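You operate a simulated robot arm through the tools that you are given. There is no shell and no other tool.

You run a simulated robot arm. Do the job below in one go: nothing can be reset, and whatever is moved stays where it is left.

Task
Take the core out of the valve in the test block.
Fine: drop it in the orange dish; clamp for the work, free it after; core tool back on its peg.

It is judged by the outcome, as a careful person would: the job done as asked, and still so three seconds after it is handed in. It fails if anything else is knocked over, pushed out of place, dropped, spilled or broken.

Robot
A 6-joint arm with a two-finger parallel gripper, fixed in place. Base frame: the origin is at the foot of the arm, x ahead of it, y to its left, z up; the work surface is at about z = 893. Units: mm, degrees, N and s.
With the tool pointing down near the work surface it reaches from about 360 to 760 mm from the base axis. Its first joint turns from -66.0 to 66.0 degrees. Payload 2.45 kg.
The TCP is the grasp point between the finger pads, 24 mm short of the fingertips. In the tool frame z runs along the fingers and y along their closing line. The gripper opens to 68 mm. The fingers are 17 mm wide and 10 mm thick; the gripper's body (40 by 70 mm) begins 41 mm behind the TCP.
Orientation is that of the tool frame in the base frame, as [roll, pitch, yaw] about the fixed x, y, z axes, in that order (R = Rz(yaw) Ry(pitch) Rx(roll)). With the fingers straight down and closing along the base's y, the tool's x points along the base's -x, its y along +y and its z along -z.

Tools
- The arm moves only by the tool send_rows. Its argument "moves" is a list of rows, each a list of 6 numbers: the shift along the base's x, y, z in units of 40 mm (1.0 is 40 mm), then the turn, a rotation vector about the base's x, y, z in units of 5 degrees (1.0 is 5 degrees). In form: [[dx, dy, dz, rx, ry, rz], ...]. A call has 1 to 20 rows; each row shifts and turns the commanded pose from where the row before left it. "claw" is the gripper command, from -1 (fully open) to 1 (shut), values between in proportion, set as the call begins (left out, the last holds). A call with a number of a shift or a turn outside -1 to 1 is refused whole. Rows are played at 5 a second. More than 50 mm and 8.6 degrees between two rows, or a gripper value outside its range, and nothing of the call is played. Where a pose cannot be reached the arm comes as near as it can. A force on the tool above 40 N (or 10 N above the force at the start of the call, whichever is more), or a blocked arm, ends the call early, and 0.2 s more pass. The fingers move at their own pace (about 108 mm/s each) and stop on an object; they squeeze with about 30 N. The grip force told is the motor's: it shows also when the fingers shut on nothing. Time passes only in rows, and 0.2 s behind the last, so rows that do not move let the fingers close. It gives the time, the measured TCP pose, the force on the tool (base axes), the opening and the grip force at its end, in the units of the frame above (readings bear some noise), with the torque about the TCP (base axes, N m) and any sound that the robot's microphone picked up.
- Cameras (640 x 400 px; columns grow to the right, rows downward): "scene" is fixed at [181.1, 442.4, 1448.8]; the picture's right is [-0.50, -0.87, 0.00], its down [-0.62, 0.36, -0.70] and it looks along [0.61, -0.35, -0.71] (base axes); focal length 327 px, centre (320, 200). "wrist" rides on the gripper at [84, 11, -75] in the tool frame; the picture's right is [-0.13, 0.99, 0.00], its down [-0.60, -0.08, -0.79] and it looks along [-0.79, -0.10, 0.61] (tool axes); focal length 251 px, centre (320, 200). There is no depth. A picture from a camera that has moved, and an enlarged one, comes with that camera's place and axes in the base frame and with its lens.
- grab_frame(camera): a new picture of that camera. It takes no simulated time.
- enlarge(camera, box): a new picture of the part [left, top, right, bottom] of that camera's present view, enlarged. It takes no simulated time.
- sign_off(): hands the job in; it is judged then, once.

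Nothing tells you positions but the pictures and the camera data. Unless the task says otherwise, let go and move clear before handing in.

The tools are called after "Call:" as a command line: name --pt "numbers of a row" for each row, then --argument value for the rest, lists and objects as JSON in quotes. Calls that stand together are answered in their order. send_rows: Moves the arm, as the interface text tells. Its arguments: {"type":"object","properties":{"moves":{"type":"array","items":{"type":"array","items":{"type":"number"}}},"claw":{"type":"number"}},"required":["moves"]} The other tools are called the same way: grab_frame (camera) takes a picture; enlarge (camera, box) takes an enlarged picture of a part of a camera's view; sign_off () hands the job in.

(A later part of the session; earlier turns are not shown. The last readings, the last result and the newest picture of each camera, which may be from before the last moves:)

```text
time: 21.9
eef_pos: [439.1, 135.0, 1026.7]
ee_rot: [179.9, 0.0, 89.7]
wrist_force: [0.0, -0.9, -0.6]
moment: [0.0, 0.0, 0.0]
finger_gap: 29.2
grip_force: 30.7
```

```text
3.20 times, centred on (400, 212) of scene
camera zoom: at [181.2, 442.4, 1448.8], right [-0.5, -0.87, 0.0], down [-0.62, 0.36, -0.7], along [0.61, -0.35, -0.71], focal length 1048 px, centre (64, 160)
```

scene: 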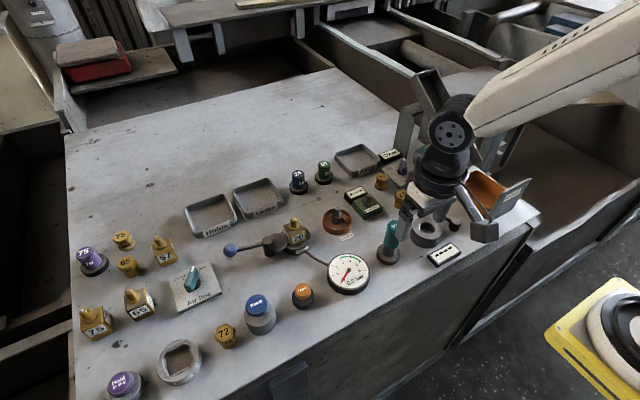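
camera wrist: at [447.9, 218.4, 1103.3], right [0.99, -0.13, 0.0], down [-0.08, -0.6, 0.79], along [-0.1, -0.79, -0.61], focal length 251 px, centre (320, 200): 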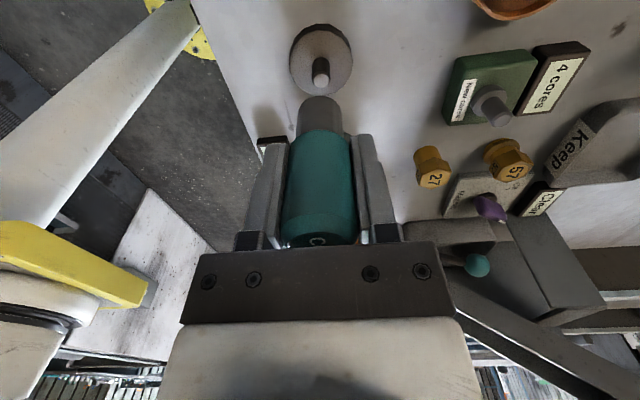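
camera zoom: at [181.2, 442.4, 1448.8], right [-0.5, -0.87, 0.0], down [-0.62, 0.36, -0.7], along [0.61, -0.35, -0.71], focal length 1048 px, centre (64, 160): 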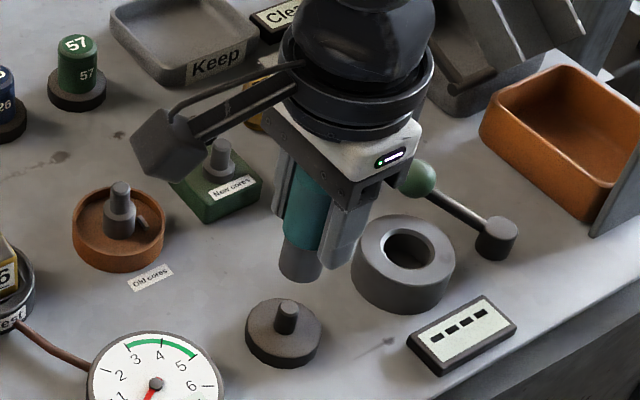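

The tool is a handle with a hollow shank, and the peg is a thin pin on a base. I'll carry the tool up and over the valve stem, whose tip is near (558, 280, 984).

Call:
send_rows --pt "0 0 0.9 0 0 0" --pt "0.3 0.36 0.4 0 0 0" --pt "0.6 0.73 0 0 0 0" --pt "0.6 0.73 0 0 0 0" --pt "0.6 0.73 0 0 0 0" --pt "0.6 0.73 0 0 0 0" --pt "0.27 0.35 0 0 0 0" --claw 1

Call:
grab_frame --camera "wrist"

Call:
enlarge --camera "wrist" --box '[260, 20, 380, 140]'

Call:
enlarge --camera "scene" --box '[240, 140, 360, 260]'

```text
time: 23.5
eef_pos: [557.8, 279.7, 1078.5]
ee_rot: [179.7, -0.1, 89.7]
wrist_force: [-0.9, -0.2, -0.6]
moment: [-0.02, -0.02, -0.02]
finger_gap: 29.1
grip_force: 30.0
```

```text
taken
camera wrist: at [567.5, 363.9, 1155.2], right [0.99, -0.13, 0.0], down [-0.08, -0.6, 0.79], along [-0.1, -0.79, -0.61], focal length 251 px, centre (320, 200)
```

wrist: 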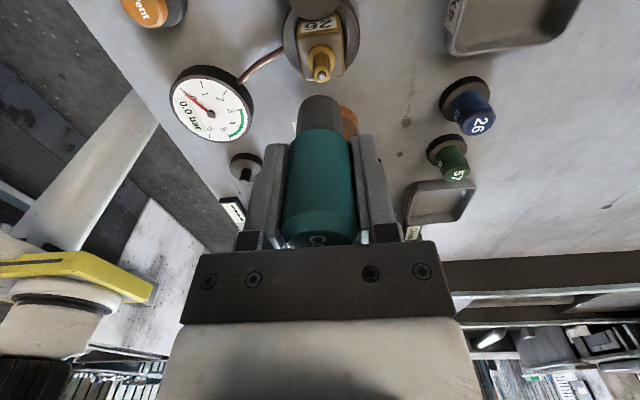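

```text
3.33 times, centred on (320, 80) of wrist
camera zoom: at [567.5, 363.9, 1155.2], right [0.99, -0.13, 0.0], down [-0.08, -0.6, 0.79], along [-0.1, -0.79, -0.61], focal length 838 px, centre (320, 600)
```

zoom: 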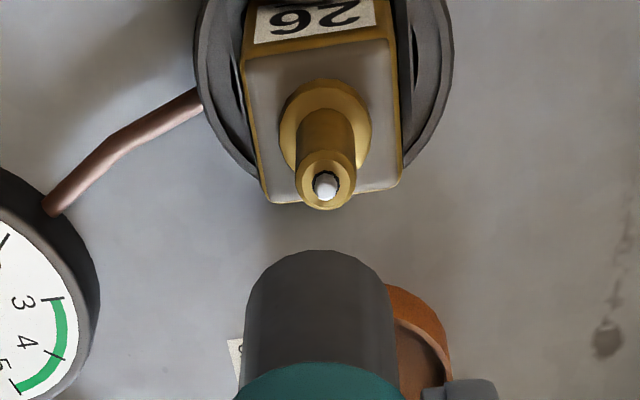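

```text
3.33 times, centred on (300, 200) of scene
camera zoom: at [181.2, 442.4, 1448.8], right [-0.5, -0.87, 0.0], down [-0.62, 0.36, -0.7], along [0.61, -0.35, -0.71], focal length 1091 px, centre (387, 200)
```

zoom: 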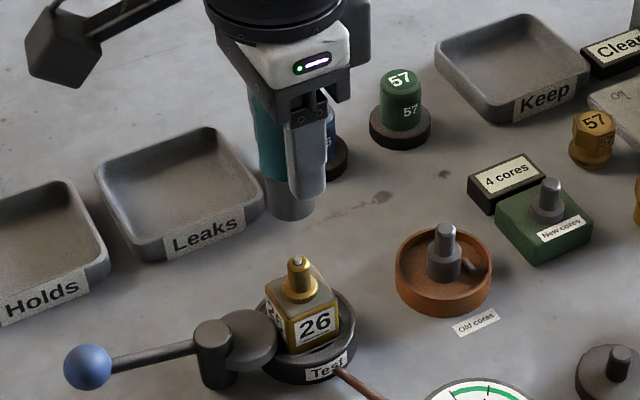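

The tool hangs above and close to the stem. I'll zoom both views to measure the remaining misalignment.

Call:
enlarge --camera "scene" --box '[265, 175, 325, 235]'

Call:
enlarge --camera "wrist" --box '[280, 30, 360, 110]'

```text
6.67 times, centred on (295, 205) of scene
camera zoom: at [181.2, 442.4, 1448.8], right [-0.5, -0.87, 0.0], down [-0.62, 0.36, -0.7], along [0.61, -0.35, -0.71], focal length 2182 px, centre (487, 167)
```

zoom: 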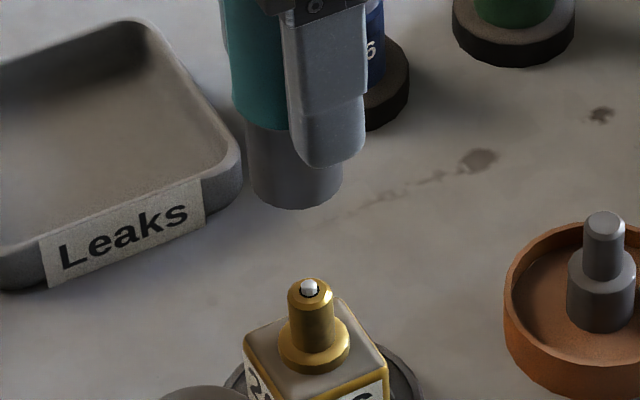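

```text
5.00 times, centred on (320, 70) of wrist
camera zoom: at [567.5, 363.9, 1155.2], right [0.99, -0.13, 0.0], down [-0.08, -0.6, 0.79], along [-0.1, -0.79, -0.61], focal length 1257 px, centre (320, 850)
```

zoom: 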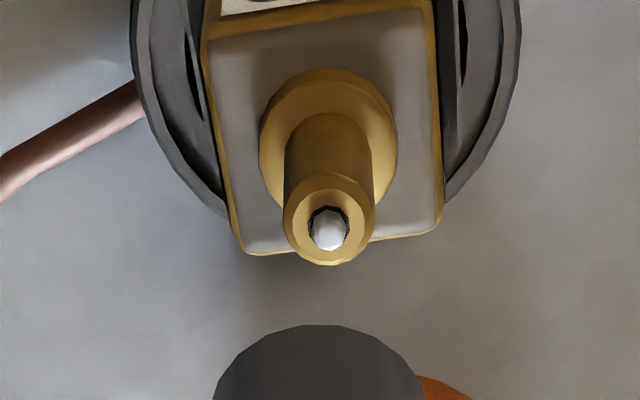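

The stem looks offset from the tool axis by about (+1.2, −1.6) mm. I'll correct that, come 18 mm lower, and check again.

Call:
send_rows --pt "0.03 -0.04 -0.2 0 0 0" --pt "0 0 -0.25 0 0 0" --pt "0 0 0 0 0 0" --claw 1

Call:
enlarge --camera "scene" --box '[265, 175, 325, 235]'

Call:
enlarge --camera "wrist" --box '[280, 30, 360, 110]'

```text
time: 24.3
eef_pos: [560.4, 277.7, 1062.1]
ee_rot: [179.7, 0.0, 89.7]
wrist_force: [-0.4, -0.5, -0.8]
moment: [0.02, -0.01, 0.04]
finger_gap: 29.0
grip_force: 30.5
```

```text
6.67 times, centred on (295, 205) of scene
camera zoom: at [181.2, 442.4, 1448.8], right [-0.5, -0.87, 0.0], down [-0.62, 0.36, -0.7], along [0.61, -0.35, -0.71], focal length 2182 px, centre (487, 167)
```

zoom: 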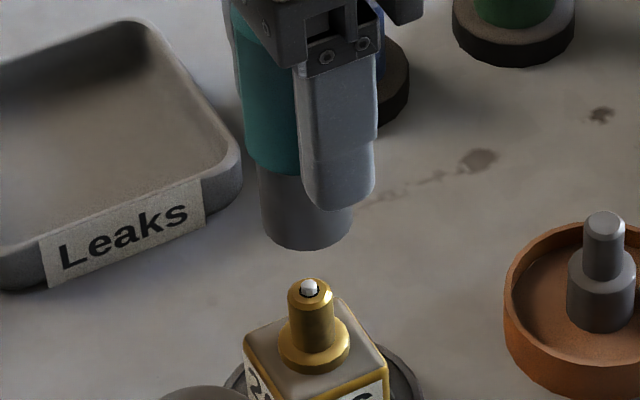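

```text
5.00 times, centred on (320, 70) of wrist
camera zoom: at [568.2, 361.5, 1137.3], right [0.99, -0.13, 0.0], down [-0.08, -0.6, 0.79], along [-0.1, -0.79, -0.61], focal length 1257 px, centre (320, 850)
```

zoom: 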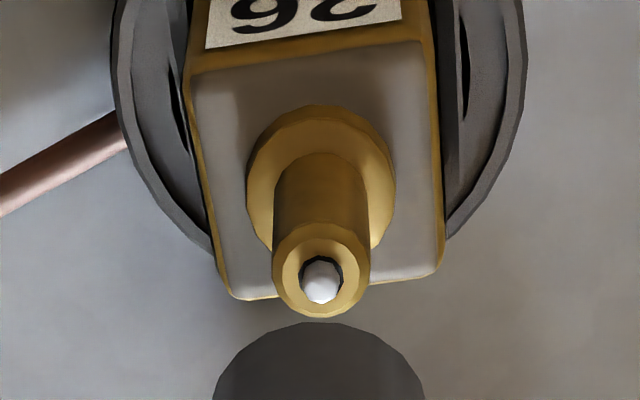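

Only about half a millimetre is left to correct, and there is roughly 30 mm of height to the stem. I'll adjust, go lower, and re-check.

Call:
send_rows --pt "0.01 0.016 -0.25 0 0 0" --pt "0 0 -0.25 0 0 0" --pt "0 0 0 0 0 0" --claw 1

Call:
enlarge --camera "scene" --box '[265, 175, 325, 235]'

Call:
enlarge --camera "wrist" --box '[280, 30, 360, 110]'

```text
time: 25.1
eef_pos: [560.4, 278.2, 1040.1]
ee_rot: [179.9, 0.0, 89.7]
wrist_force: [0.3, -0.1, -0.9]
moment: [-0.03, 0.04, -0.03]
finger_gap: 29.0
grip_force: 30.6
```

```text
6.67 times, centred on (295, 205) of scene
camera zoom: at [181.2, 442.4, 1448.8], right [-0.5, -0.87, 0.0], down [-0.62, 0.36, -0.7], along [0.61, -0.35, -0.71], focal length 2182 px, centre (487, 167)
```

zoom: 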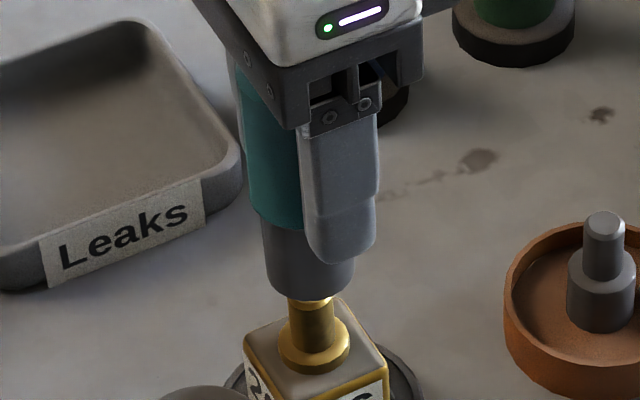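

```text
5.00 times, centred on (320, 70) of wrist
camera zoom: at [568.4, 361.9, 1117.3], right [0.99, -0.13, 0.0], down [-0.08, -0.6, 0.79], along [-0.1, -0.79, -0.61], focal length 1257 px, centre (320, 850)
```

zoom: 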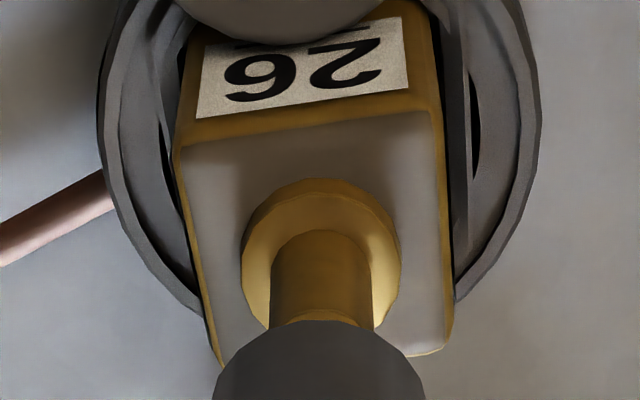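

Aligned to within about half a millimetre. I'll lower in small steps and watch the force.

Call:
send_rows --pt "0.008 0.005 -0.12 0 0 0" --pt "0 0 -0.12 0 0 0" --pt "0 0 -0.12 0 0 0" --pt "0 0 0 0 0 0" --claw 1

Call:
enlarge --camera "scene" --box '[265, 175, 325, 235]'

Call:
enlarge --camera "wrist" --box '[280, 30, 360, 110]'

```text
time: 26.1
eef_pos: [559.3, 278.2, 1025.3]
ee_rot: [179.9, 0.0, 89.7]
wrist_force: [-0.7, -0.7, -0.6]
moment: [0.0, -0.01, 0.02]
finger_gap: 29.2
grip_force: 29.8
```

```text
6.67 times, centred on (295, 205) of scene
camera zoom: at [181.2, 442.4, 1448.8], right [-0.5, -0.87, 0.0], down [-0.62, 0.36, -0.7], along [0.61, -0.35, -0.71], focal length 2182 px, centre (487, 167)
```

zoom: 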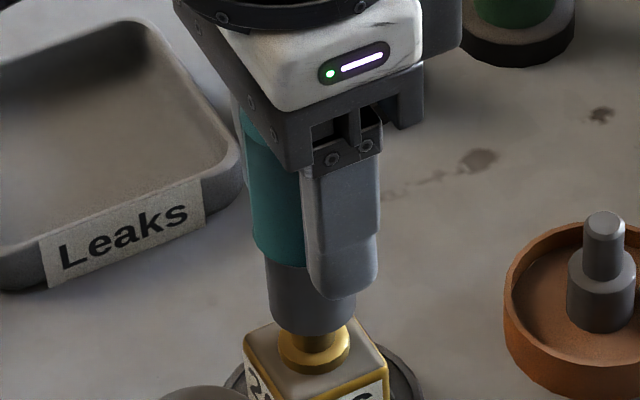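

```text
5.00 times, centred on (320, 70) of wrist
camera zoom: at [568.5, 362.1, 1102.7], right [0.99, -0.13, 0.0], down [-0.08, -0.6, 0.79], along [-0.1, -0.79, -0.61], focal length 1257 px, centre (320, 850)
```

zoom: 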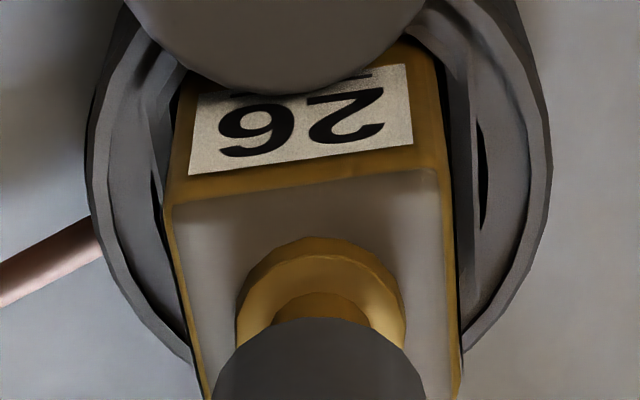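

The shank has slid over the stem with no contact force. I'll continue down gently until it seats.

Call:
send_rows --pt "0 0 -0.1 0 0 0" --pt "0 0 -0.1 0 0 0" --pt "0 0 -0.05 0 0 0" --pt "0 0 0 0 0 0" --claw 1

Call:
enlarge --camera "scene" --box '[265, 175, 325, 235]'

Call:
enlarge --camera "wrist" --box '[280, 30, 360, 110]'

```text
time: 27.1
eef_pos: [559.2, 278.2, 1017.5]
ee_rot: [180.0, -0.1, 89.7]
wrist_force: [-0.1, -0.2, -0.9]
moment: [0.04, -0.01, -0.01]
finger_gap: 29.2
grip_force: 29.8
```

```text
6.67 times, centred on (295, 205) of scene
camera zoom: at [181.2, 442.4, 1448.8], right [-0.5, -0.87, 0.0], down [-0.62, 0.36, -0.7], along [0.61, -0.35, -0.71], focal length 2182 px, centre (487, 167)
```

zoom: 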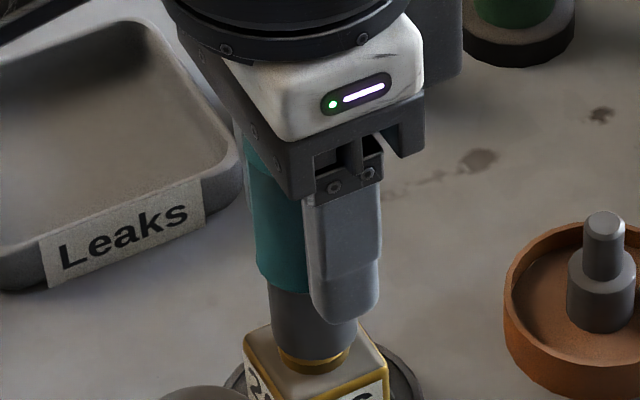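

```text
5.00 times, centred on (320, 70) of wrist
camera zoom: at [568.5, 362.0, 1092.7], right [0.99, -0.13, 0.0], down [-0.08, -0.6, 0.79], along [-0.1, -0.79, -0.61], focal length 1257 px, centre (320, 850)
```

zoom: 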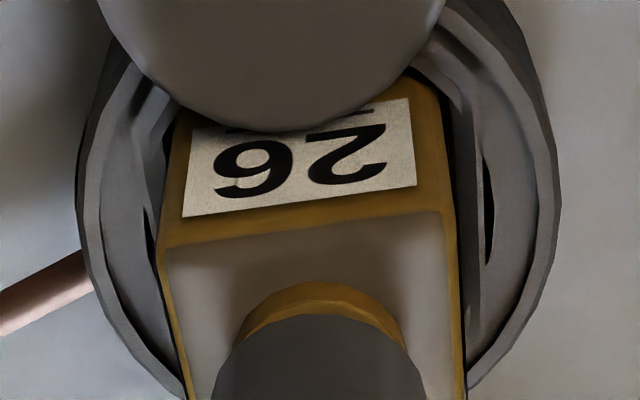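

The shank end is nearly at the brass collar. I'll continue in finer steps.

Call:
send_rows --pt "0 0 -0.05 0 0 0" --pt "0 0 -0.05 0 0 0" --pt "0 0 0 0 0 0" --claw 1

Call:
enlarge --camera "scene" --box '[265, 175, 325, 235]'

```text
time: 27.9
eef_pos: [559.4, 278.7, 1014.0]
ee_rot: [179.8, 0.0, 89.8]
wrist_force: [-0.8, -0.3, 1.2]
moment: [0.02, 0.07, 0.0]
finger_gap: 29.2
grip_force: 29.6
```

```text
6.67 times, centred on (295, 205) of scene
camera zoom: at [181.1, 442.4, 1448.8], right [-0.5, -0.87, 0.0], down [-0.62, 0.36, -0.7], along [0.61, -0.35, -0.71], focal length 2182 px, centre (487, 167)
```

zoom: 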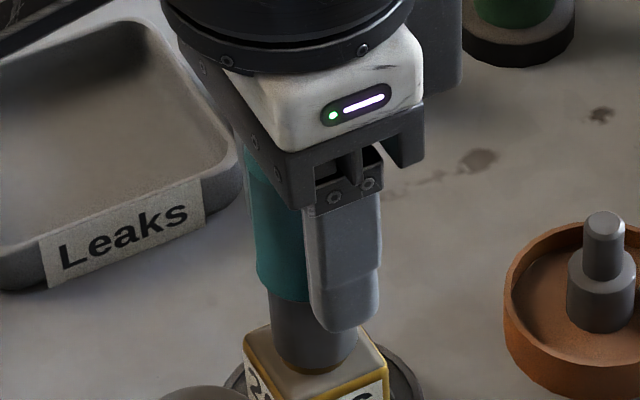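

The tool is just reaching contact. I'll press slightly further.

Call:
send_rows --pt "0 0 -0.04 0 0 0" --pt "0 0 -0.04 0 0 0" --pt "0 0 0 0 0 0" --claw 1

Call:
enlarge --camera "scene" --box '[265, 175, 325, 235]'

Call:
grab_frame --camera "wrist"

```text
time: 28.7
eef_pos: [560.2, 278.8, 1011.3]
ee_rot: [179.6, -0.1, 89.7]
wrist_force: [-6.0, -1.4, 23.9]
moment: [-0.01, 0.51, 0.02]
finger_gap: 29.2
grip_force: 29.9
```

```text
6.67 times, centred on (295, 205) of scene
camera zoom: at [180.5, 442.2, 1448.9], right [-0.5, -0.87, 0.0], down [-0.62, 0.36, -0.7], along [0.61, -0.35, -0.71], focal length 2182 px, centre (487, 167)
```

zoom: 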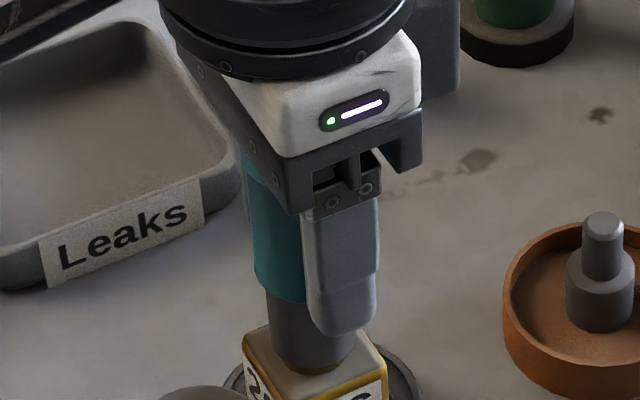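

```text
taken
camera wrist: at [568.6, 362.3, 1087.6], right [0.99, -0.13, 0.01], down [-0.09, -0.61, 0.79], along [-0.1, -0.78, -0.61], focal length 251 px, centre (320, 200)
```

wrist: 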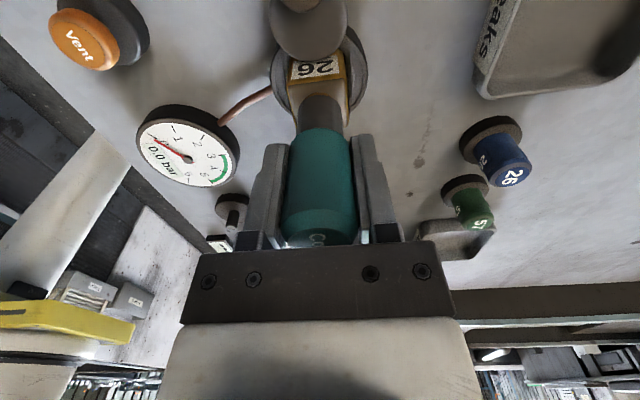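

The tool is seated and pressing at about 24 N. I'll ease off a little, then turn anticlockwise (seen from above) and watch the torque.

Call:
send_rows --pt "0 0 0.025 0 0 0" --pt "0 0 0 0 0 1" --pt "0 0 0 0 0 1" --pt "0 0 0 0 0 1" --pt "0 0 0 0 0 1" --claw 1

Call:
enlarge --camera "scene" --box '[265, 175, 325, 235]'

```text
time: 29.9
eef_pos: [559.0, 277.5, 1009.8]
ee_rot: [179.9, 0.0, 109.8]
wrist_force: [2.6, 1.3, 8.6]
moment: [0.11, 0.04, 0.03]
finger_gap: 29.1
grip_force: 30.3
```

```text
6.67 times, centred on (295, 205) of scene
camera zoom: at [181.1, 442.4, 1448.8], right [-0.5, -0.87, 0.0], down [-0.62, 0.36, -0.7], along [0.61, -0.35, -0.71], focal length 2182 px, centre (487, 167)
```

zoom: 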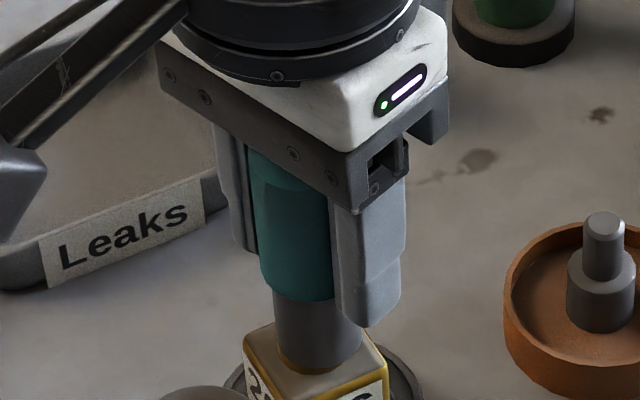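

Turning is smooth with light contact. I'll continue unscrewing.

Call:
send_rows --pt "0 0 0 0 0 1" --pt "0 0 0 0 0 1" --pt "0 0 0 0 0 1" --pt "0 0 0 0 0 1" --pt "0 0 0 0 0 1" --pt "0 0 0 0 0 1" --pt "0 0 0 0 0 1" --pt "0 0 0 0 0 1" --pt "0 0 0 0 0 1" --pt "0 0 0 0 0 1" --claw 1

Call:
enlarge --camera "scene" --box '[255, 165, 335, 245]'

```text
time: 32.1
eef_pos: [560.3, 278.2, 1009.8]
ee_rot: [179.9, -0.1, 159.9]
wrist_force: [0.0, -0.8, -1.7]
moment: [0.01, 0.01, -0.01]
finger_gap: 28.7
grip_force: 29.6
```

```text
5.00 times, centred on (295, 205) of scene
camera zoom: at [181.2, 442.4, 1448.8], right [-0.5, -0.87, 0.0], down [-0.62, 0.36, -0.7], along [0.61, -0.35, -0.71], focal length 1637 px, centre (445, 175)
```

zoom: 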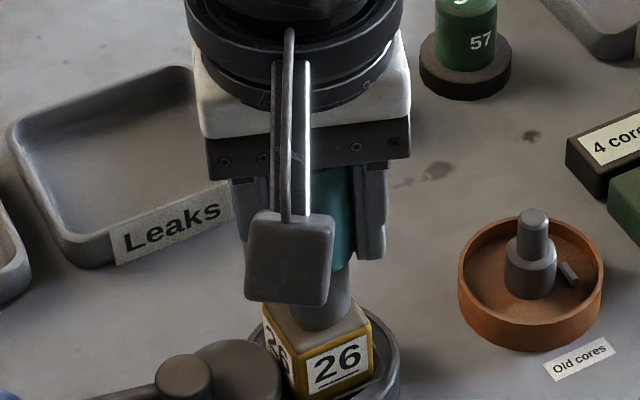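

The contact force has faded, so I'll press down very slightly again as I keep turning.

Call:
send_rows --pt "0 0 -0.025 0 0 0" --pt "0 0 0 0 0 1" --pt "0 0 0 0 0 1" --claw 1

Call:
grab_frame --camera "wrist"

Call:
enlarge --camera "wrist" --box '[260, 30, 380, 250]'

```text
time: 32.9
eef_pos: [560.2, 278.1, 1009.8]
ee_rot: [179.8, 0.2, 169.8]
wrist_force: [-0.2, 0.2, 2.9]
moment: [-0.02, 0.08, 0.01]
finger_gap: 29.1
grip_force: 30.2
```

```text
taken
camera wrist: at [477.2, 303.5, 1085.7], right [0.3, 0.95, 0.0], down [0.58, -0.19, 0.79], along [0.76, -0.24, -0.61], focal length 251 px, centre (320, 200)
```

wrist: 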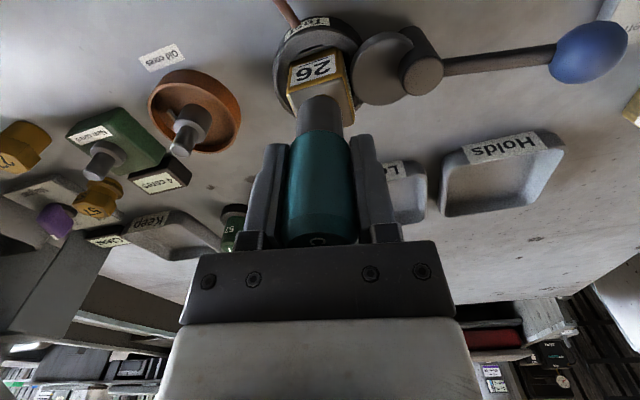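

```text
1.82 times, centred on (320, 140) of wrist
camera zoom: at [477.2, 303.5, 1085.7], right [0.3, 0.95, 0.0], down [0.58, -0.19, 0.79], along [0.76, -0.24, -0.61], focal length 457 px, centre (320, 309)
```

zoom: 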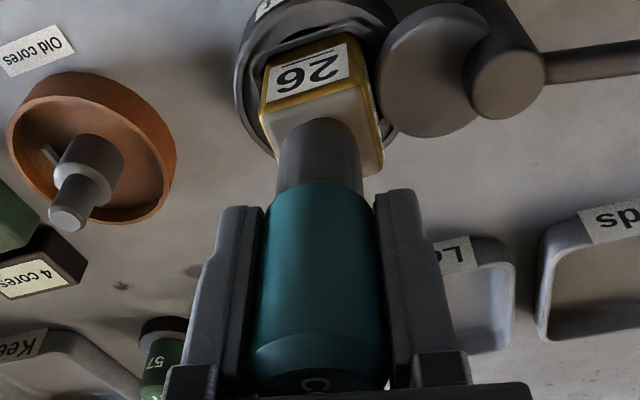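

The handle turns with the gripper and the valve body stays still in the clamp. I'll keep turning.

Call:
send_rows --pt "0 0 0 0 0 1" --pt "0 0 0 0 0 1" --pt "0 0 0 0 0 1" --pt "0 0 0 0 0 1" --pt "0 0 0 0 0 1" --pt "0 0 0 0 0 1" --pt "0 0 0 0 0 1" --pt "0 0 0 0 0 1" --pt "0 0 0 0 0 1" --pt "0 0 0 0 0 1" --claw 1

Call:
send_rows --pt "0 0 0 0 0 1" --pt "0 0 0 0 0 1" --pt "0 0 0 0 0 1" --pt "0 0 0 0 0 1" --pt "0 0 0 0 0 1" --pt "0 0 0 0 0 1" --claw 1

Call:
grab_frame --camera "wrist"

Call:
grab_frame --camera "scene"

```text
time: 35.1
eef_pos: [560.6, 278.0, 1009.3]
ee_rot: [179.7, 0.0, -140.2]
wrist_force: [0.5, 0.4, -1.1]
moment: [0.03, 0.01, 0.04]
finger_gap: 29.1
grip_force: 30.0
```

```text
time: 36.5
eef_pos: [559.5, 278.4, 1008.9]
ee_rot: [179.9, 0.1, -110.1]
wrist_force: [4.4, 6.1, 0.2]
moment: [0.21, -0.17, -0.02]
finger_gap: 29.2
grip_force: 30.2
```

```text
taken
camera wrist: at [518.1, 203.0, 1085.5], right [-0.89, 0.46, 0.0], down [0.28, 0.54, 0.79], along [0.37, 0.7, -0.61], focal length 251 px, centre (320, 200)
```

wrist: 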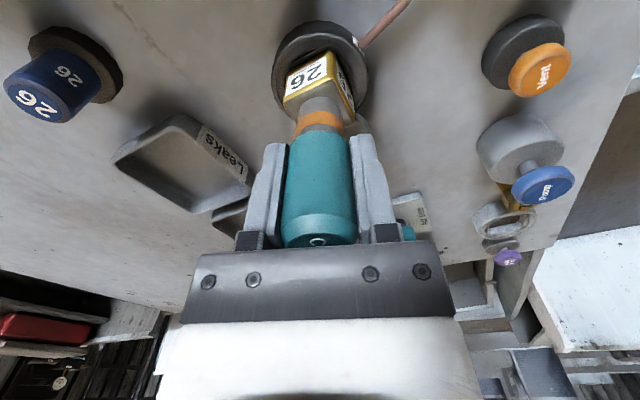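

```text
taken
```

scene: 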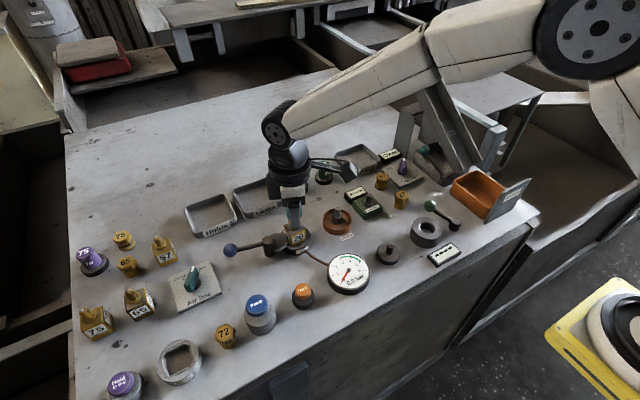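

An orange band now shows on the tool between the handle and shank. I'll look closer at it.

Call:
enlarge --camera "wrist" --box '[270, 20, 370, 150]'

Call:
enlarge --camera "scene" --box '[260, 180, 330, 250]'

```text
3.08 times, centred on (320, 85) of wrist
camera zoom: at [518.1, 203.0, 1085.5], right [-0.89, 0.46, 0.0], down [0.28, 0.54, 0.79], along [0.37, 0.7, -0.61], focal length 774 px, centre (320, 554)
```

zoom: 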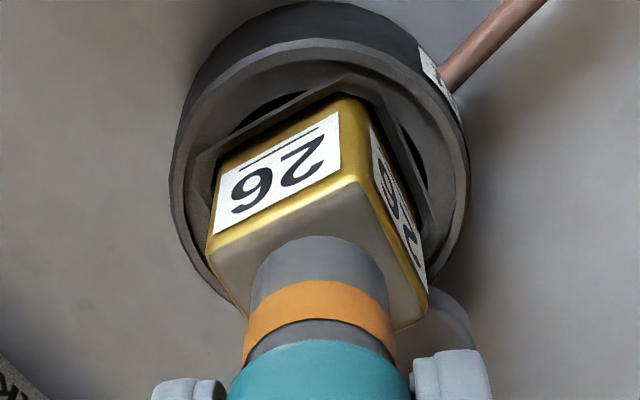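

```text
5.71 times, centred on (295, 215) of scene
camera zoom: at [181.3, 442.6, 1448.7], right [-0.5, -0.87, 0.0], down [-0.62, 0.36, -0.7], along [0.61, -0.35, -0.71], focal length 1871 px, centre (463, 114)
```

zoom: 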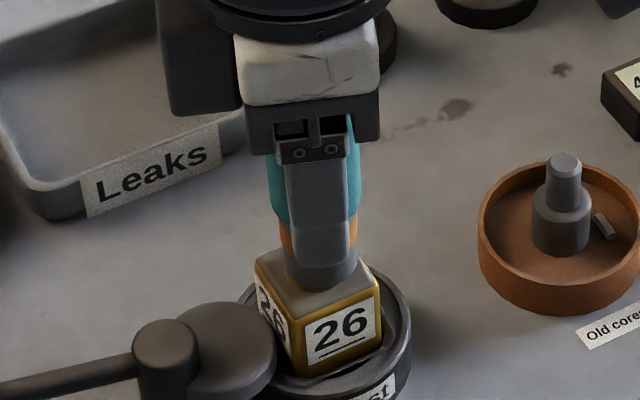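

The orange band has appeared all around the shank and wasn't there before, so the tool is showing that it holds the core. I'll lift straight up slowly.

Call:
send_rows --pt "0 0 0.2 0 0 0" --pt "0 0 0.3 0 0 0" --pt "0 0 0.5 0 0 0" --pt "0 0 0.5 0 0 0" --pt "0 0 0.5 0 0 0" --claw 1

Call:
grab_frame --camera "wrist"

Call:
enlarge --camera "scene" --box '[250, 150, 340, 250]'

Call:
enlarge --camera "wrist" --box '[270, 10, 370, 140]'

```text
time: 37.7
eef_pos: [559.1, 277.0, 1090.7]
ee_rot: [179.8, 0.0, -110.2]
wrist_force: [0.1, -0.7, -1.3]
moment: [-0.01, 0.02, 0.01]
finger_gap: 29.2
grip_force: 29.8
```

```text
taken
camera wrist: at [517.9, 202.0, 1165.9], right [-0.89, 0.46, 0.0], down [0.28, 0.54, 0.79], along [0.37, 0.7, -0.61], focal length 251 px, centre (320, 200)
```

wrist: 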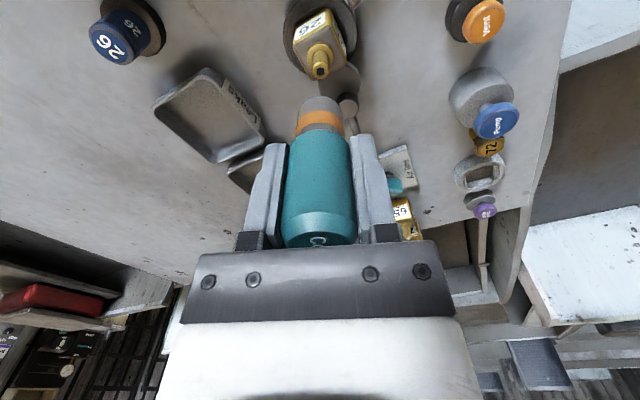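

```text
4.00 times, centred on (295, 200) of scene
camera zoom: at [181.2, 442.4, 1448.8], right [-0.5, -0.87, 0.0], down [-0.62, 0.36, -0.7], along [0.61, -0.35, -0.71], focal length 1310 px, centre (420, 200)
```

zoom: 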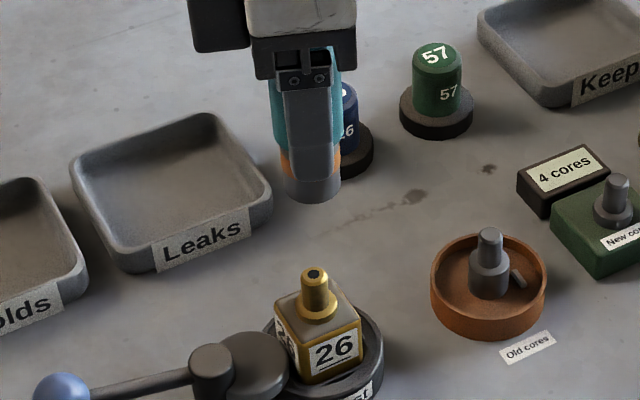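

```text
3.08 times, centred on (320, 75) of wrist
camera zoom: at [517.9, 202.0, 1165.9], right [-0.89, 0.46, 0.0], down [0.28, 0.54, 0.79], along [0.37, 0.7, -0.61], focal length 774 px, centre (320, 585)
```

zoom: 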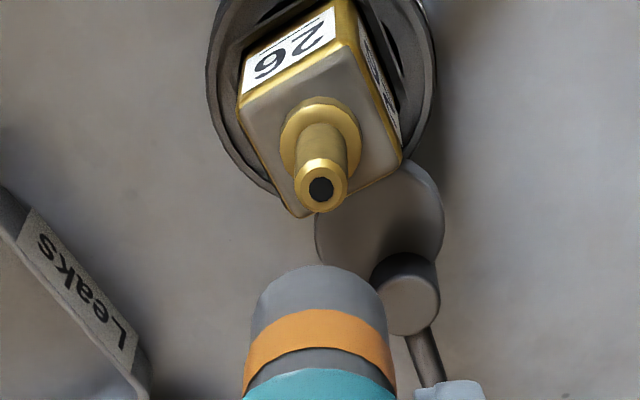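

The stem now shows an empty bore and the tool carries the core. I'll move over the orange "Old cores" dish and line up with its post, near (566, 177).

Call:
send_rows --pt "0.07 -0.83 0 0 0 0" --pt "0.07 -0.83 0 0 0 0" --pt "0.07 -0.83 0 0 0 0" --pt "0 0 0 0 0 0" --claw 1

Call:
grab_frame --camera "wrist"

Call:
enlarge --camera "wrist" --box '[270, 10, 370, 140]'

Call:
enlarge --camera "scene" --box '[295, 150, 375, 250]'

```text
time: 38.7
eef_pos: [568.3, 178.0, 1089.4]
ee_rot: [179.8, -0.1, -110.2]
wrist_force: [-0.2, 0.7, 0.0]
moment: [0.0, -0.01, -0.01]
finger_gap: 29.1
grip_force: 29.9
```

```text
taken
camera wrist: at [526.7, 102.3, 1165.1], right [-0.89, 0.46, 0.0], down [0.28, 0.54, 0.79], along [0.37, 0.7, -0.61], focal length 251 px, centre (320, 200)
```

wrist: 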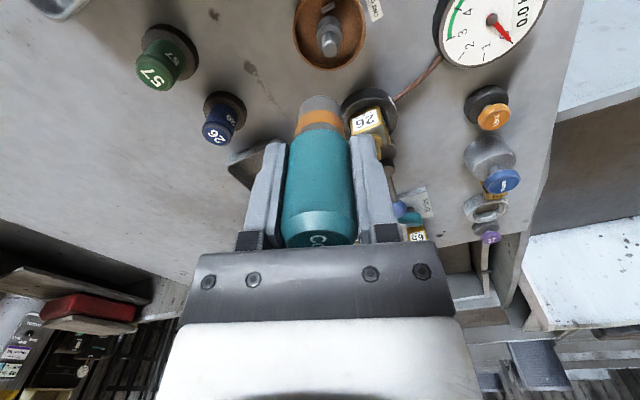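

```text
3.08 times, centred on (320, 75) of wrist
camera zoom: at [526.7, 102.3, 1165.1], right [-0.89, 0.46, 0.0], down [0.28, 0.54, 0.79], along [0.37, 0.7, -0.61], focal length 774 px, centre (320, 585)
```

zoom: 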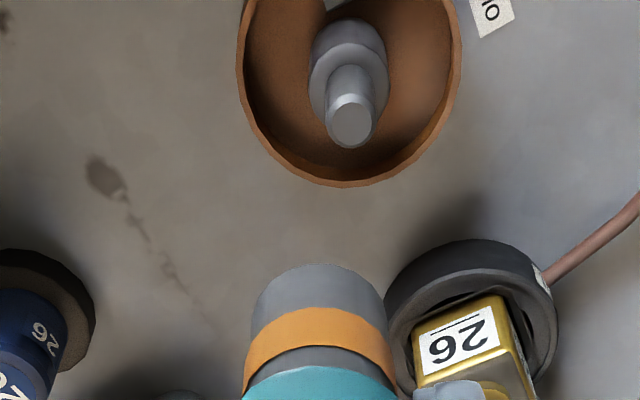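

```text
4.00 times, centred on (335, 200) of scene
camera zoom: at [181.2, 442.4, 1448.8], right [-0.5, -0.87, 0.0], down [-0.62, 0.36, -0.7], along [0.61, -0.35, -0.71], focal length 1310 px, centre (260, 200)
```

zoom: 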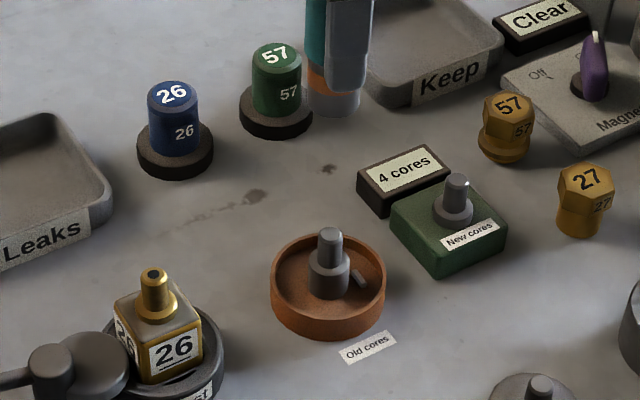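

The post is about (−7.7, +2.9) mm from the tool axis. I'll shift, go down part way, and re-check.

Call:
send_rows --pt "-0.19 0.07 0 0 0 0" --pt "0 0 -0.4 0 0 0" --pt "0 0 -0.4 0 0 0" --pt "0 0 0 0 0 0" --claw 1

Call:
enlarge --camera "wrist" --box '[270, 10, 370, 140]'

Call:
enlarge --camera "scene" --box '[305, 170, 365, 240]'

```text
time: 39.7
eef_pos: [561.0, 180.6, 1056.9]
ee_rot: [179.8, 0.0, -110.3]
wrist_force: [-0.1, 0.4, -0.8]
moment: [-0.03, -0.03, 0.01]
finger_gap: 29.2
grip_force: 30.1
```

```text
3.08 times, centred on (320, 75) of wrist
camera zoom: at [519.4, 106.2, 1133.2], right [-0.89, 0.46, 0.0], down [0.28, 0.54, 0.79], along [0.37, 0.7, -0.61], focal length 774 px, centre (320, 585)
```

zoom: 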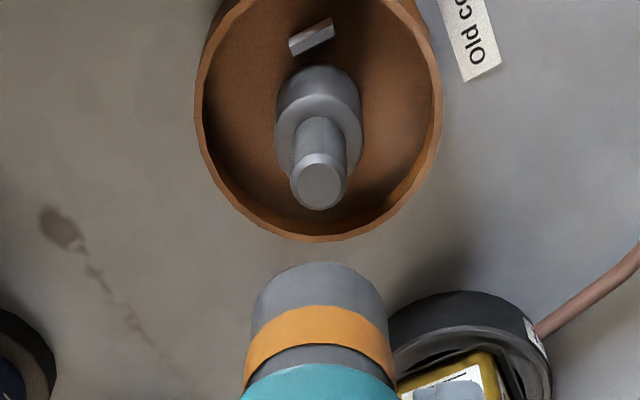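

```text
5.71 times, centred on (335, 205) of scene
camera zoom: at [181.2, 442.4, 1448.8], right [-0.5, -0.87, 0.0], down [-0.62, 0.36, -0.7], along [0.61, -0.35, -0.71], focal length 1871 px, centre (234, 171)
```

zoom: 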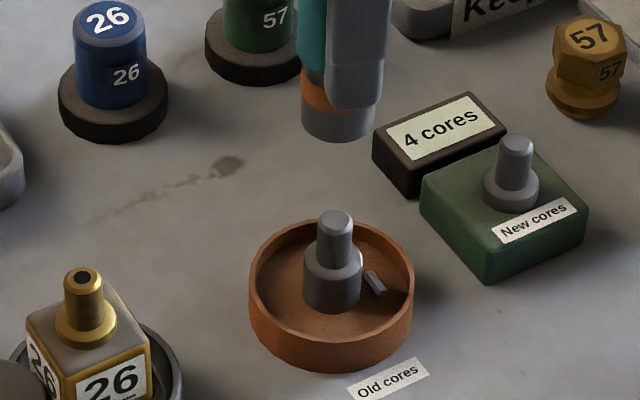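

Laterally it's lined up in both views apart from about 0.7 mm. I'll correct that and descend to just above the post.

Call:
send_rows --pt "-0.008 -0.015 -0.3 0 0 0" --pt "0 0 -0.4 0 0 0" --pt "0 0 -0.4 0 0 0" --pt "0 0 0 0 0 0" --claw 1

Call:
enlarge --camera "wrist" --box '[270, 10, 370, 140]'

Call:
enlarge --camera "scene" --box '[305, 170, 365, 240]'

```text
time: 40.7
eef_pos: [560.3, 181.1, 1014.3]
ee_rot: [179.9, 0.0, -110.2]
wrist_force: [-0.5, -0.7, -0.9]
moment: [0.01, -0.03, -0.02]
finger_gap: 29.1
grip_force: 30.6
```

```text
3.08 times, centred on (320, 75) of wrist
camera zoom: at [519.3, 105.7, 1089.8], right [-0.89, 0.46, 0.0], down [0.28, 0.54, 0.79], along [0.37, 0.7, -0.61], focal length 774 px, centre (320, 585)
```

zoom: 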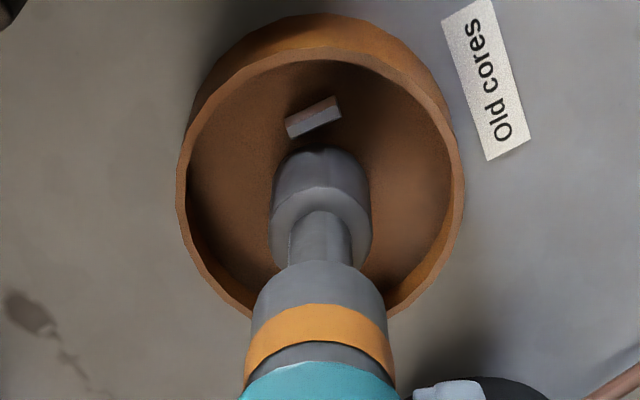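

```text
5.71 times, centred on (335, 205) of scene
camera zoom: at [181.2, 442.4, 1448.8], right [-0.5, -0.87, 0.0], down [-0.62, 0.36, -0.7], along [0.61, -0.35, -0.71], focal length 1871 px, centre (234, 171)
```

zoom: 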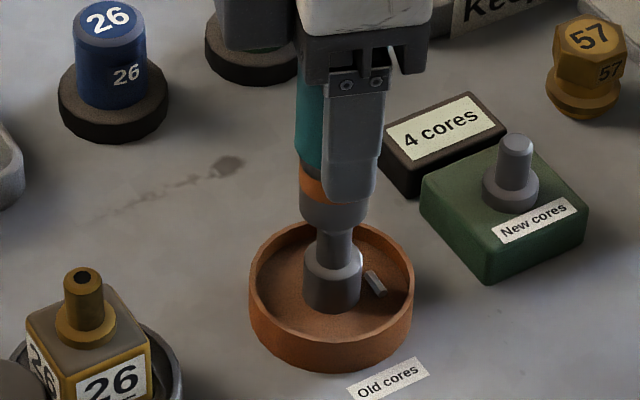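

I'll zoom further to check the remaining sideways offset before lowering onto the post.

Call:
enlarge --camera "scene" --box '[320, 190, 355, 225]'

Call:
enlarge --camera "wrist" --box '[295, 60, 345, 110]'

```text
11.43 times, centred on (338, 208) of scene
camera zoom: at [181.2, 442.4, 1448.8], right [-0.5, -0.87, 0.0], down [-0.62, 0.36, -0.7], along [0.61, -0.35, -0.71], focal length 3742 px, centre (120, 114)
```

zoom: 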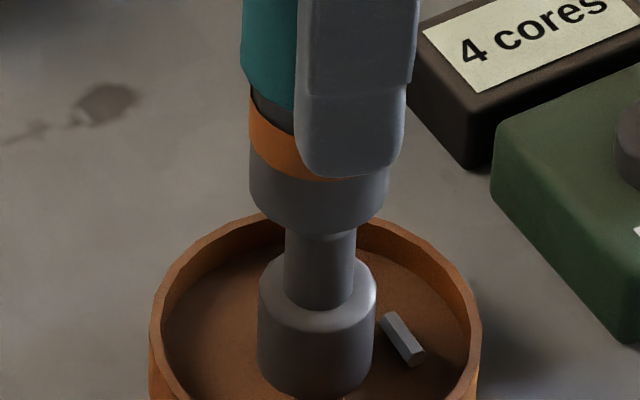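

```text
8.00 times, centred on (320, 85) of wrist
camera zoom: at [519.3, 105.7, 1089.8], right [-0.89, 0.46, 0.0], down [0.28, 0.54, 0.79], along [0.37, 0.7, -0.61], focal length 2012 px, centre (320, 1120)
```

zoom: 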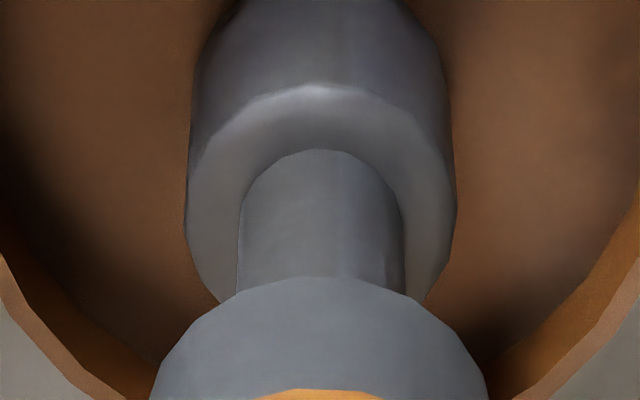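

The offset is about (−0.6, −0.65) mm. I'll correct it and descend slowly over the pin.

Call:
send_rows --pt "-0.015 -0.016 -0.1 0 0 0" --pt "0 0 -0.12 0 0 0" --pt "0 0 -0.12 0 0 0" --pt "0 0 0 0 0 0" --claw 1

Call:
enlarge --camera "scene" --box '[320, 190, 355, 225]'

Call:
enlarge --camera "wrist" --box '[280, 40, 360, 110]'

```text
time: 41.7
eef_pos: [559.2, 179.9, 1001.0]
ee_rot: [179.8, 0.0, -110.3]
wrist_force: [0.3, -0.9, -1.6]
moment: [-0.03, 0.02, -0.01]
finger_gap: 29.0
grip_force: 30.2
```

```text
11.43 times, centred on (338, 208) of scene
camera zoom: at [181.2, 442.4, 1448.8], right [-0.5, -0.87, 0.0], down [-0.62, 0.36, -0.7], along [0.61, -0.35, -0.71], focal length 3742 px, centre (120, 114)
```

zoom: 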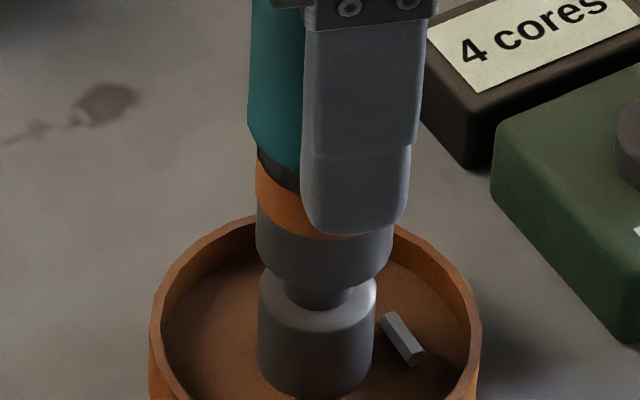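

```text
5.71 times, centred on (320, 75) of wrist
camera zoom: at [518.3, 104.5, 1076.0], right [-0.89, 0.46, 0.0], down [0.29, 0.54, 0.79], along [0.37, 0.7, -0.61], focal length 1437 px, centre (320, 914)
```

zoom: 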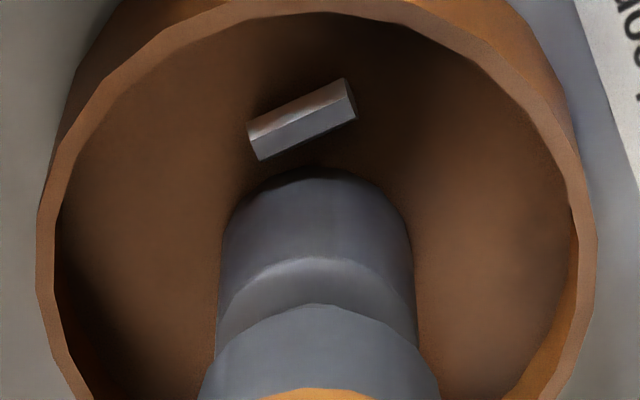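

The pin is entering the bore without contact. I'll continue down until the tool presses on the post.

Call:
send_rows --pt "0 0 -0.08 0 0 0" --pt "0 0 -0.08 0 0 0" --pt "0 0 0 0 0 0" --claw 1

Call:
enlarge --camera "scene" --box '[310, 180, 365, 235]'

Call:
enlarge --camera "wrist" --box '[270, 20, 370, 140]'

```text
time: 42.5
eef_pos: [558.8, 179.7, 993.1]
ee_rot: [179.8, 0.1, -110.3]
wrist_force: [0.9, -0.6, -1.3]
moment: [-0.01, 0.0, 0.02]
finger_gap: 29.2
grip_force: 29.3
```

```text
7.27 times, centred on (338, 208) of scene
camera zoom: at [181.2, 442.4, 1448.8], right [-0.5, -0.87, 0.0], down [-0.62, 0.36, -0.7], along [0.61, -0.35, -0.71], focal length 2381 px, centre (193, 146)
```

zoom: 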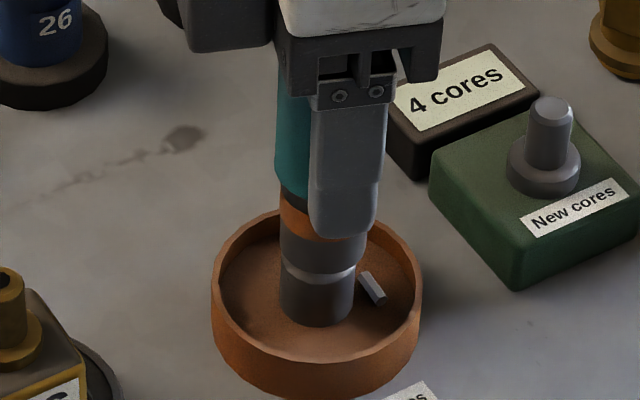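

```text
3.33 times, centred on (320, 80) of wrist
camera zoom: at [518.0, 104.3, 1069.6], right [-0.89, 0.46, 0.0], down [0.29, 0.54, 0.79], along [0.37, 0.7, -0.61], focal length 838 px, centre (320, 600)
```

zoom: 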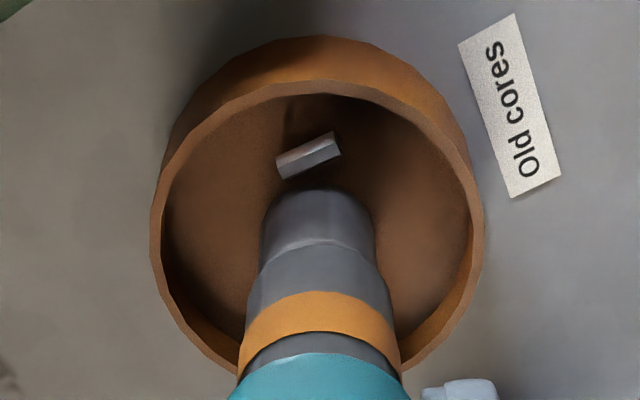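

The shank is almost down to the post's collar with no force yet. I'll press the last few millimetres gently.

Call:
send_rows --pt "0 0 -0.05 0 0 0" --pt "0 0 -0.05 0 0 0" --pt "0 0 0 0 0 0" --claw 1

Call:
enlarge --camera "scene" --box '[310, 180, 365, 235]'

Call:
enlarge --camera "wrist" --box '[270, 20, 370, 140]'

```text
time: 43.3
eef_pos: [559.2, 179.8, 989.4]
ee_rot: [179.8, 0.0, -110.2]
wrist_force: [0.4, 0.4, -1.4]
moment: [-0.02, 0.01, 0.01]
finger_gap: 29.5
grip_force: 29.4
```

```text
7.27 times, centred on (338, 208) of scene
camera zoom: at [181.2, 442.4, 1448.8], right [-0.5, -0.87, 0.0], down [-0.62, 0.36, -0.7], along [0.61, -0.35, -0.71], focal length 2381 px, centre (193, 146)
```

zoom: 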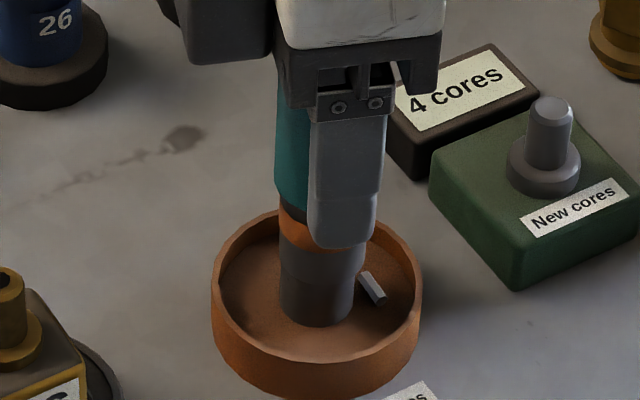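

```text
3.33 times, centred on (320, 80) of wrist
camera zoom: at [517.9, 104.4, 1065.6], right [-0.89, 0.46, 0.0], down [0.28, 0.54, 0.79], along [0.37, 0.7, -0.61], focal length 838 px, centre (320, 600)
```

zoom: 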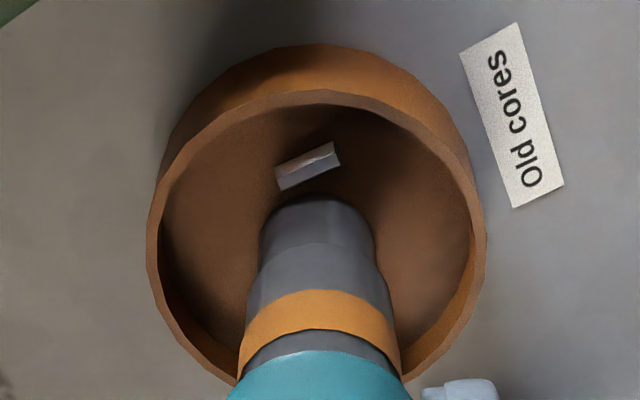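

Still free. I'll continue in small steps.

Call:
send_rows --pt "0 0 -0.05 0 0 0" --pt "0 0 -0.05 0 0 0" --pt "0 0 -0.05 0 0 0" --pt "0 0 0 0 0 0" --claw 1

Call:
enlarge --camera "scene" --box '[310, 180, 365, 235]'

Call:
enlarge --camera "wrist" --box '[270, 20, 370, 140]'

```text
time: 44.3
eef_pos: [560.6, 180.8, 984.5]
ee_rot: [-180.0, 0.2, -110.3]
wrist_force: [-3.3, 3.4, 24.0]
moment: [0.25, 0.26, 0.05]
finger_gap: 29.0
grip_force: 30.5
```

```text
7.27 times, centred on (338, 208) of scene
camera zoom: at [180.7, 442.3, 1448.9], right [-0.5, -0.87, 0.0], down [-0.62, 0.36, -0.7], along [0.61, -0.35, -0.71], focal length 2381 px, centre (193, 146)
```

zoom: 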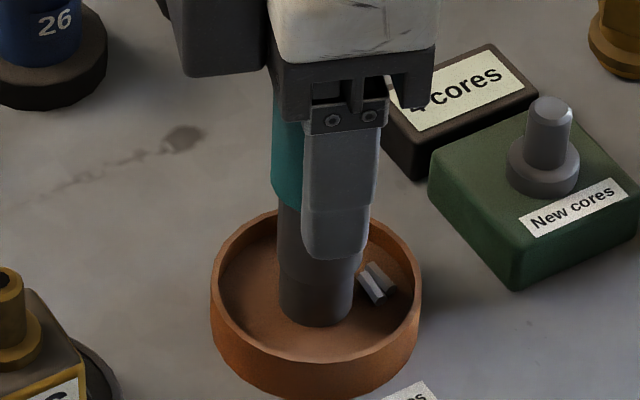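

```text
3.33 times, centred on (320, 80) of wrist
camera zoom: at [518.5, 105.1, 1060.4], right [-0.89, 0.46, 0.0], down [0.28, 0.54, 0.8], along [0.37, 0.7, -0.61], focal length 838 px, centre (320, 600)
```

zoom: 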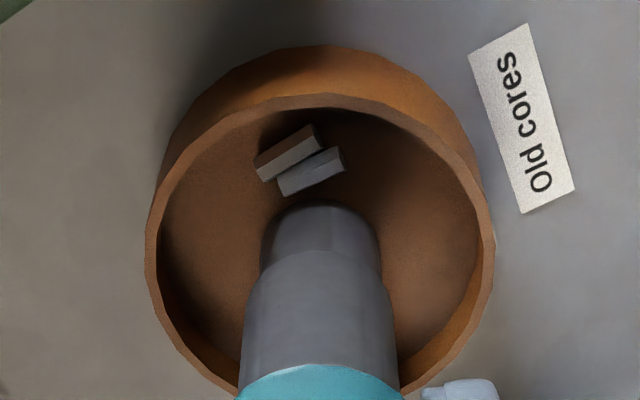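

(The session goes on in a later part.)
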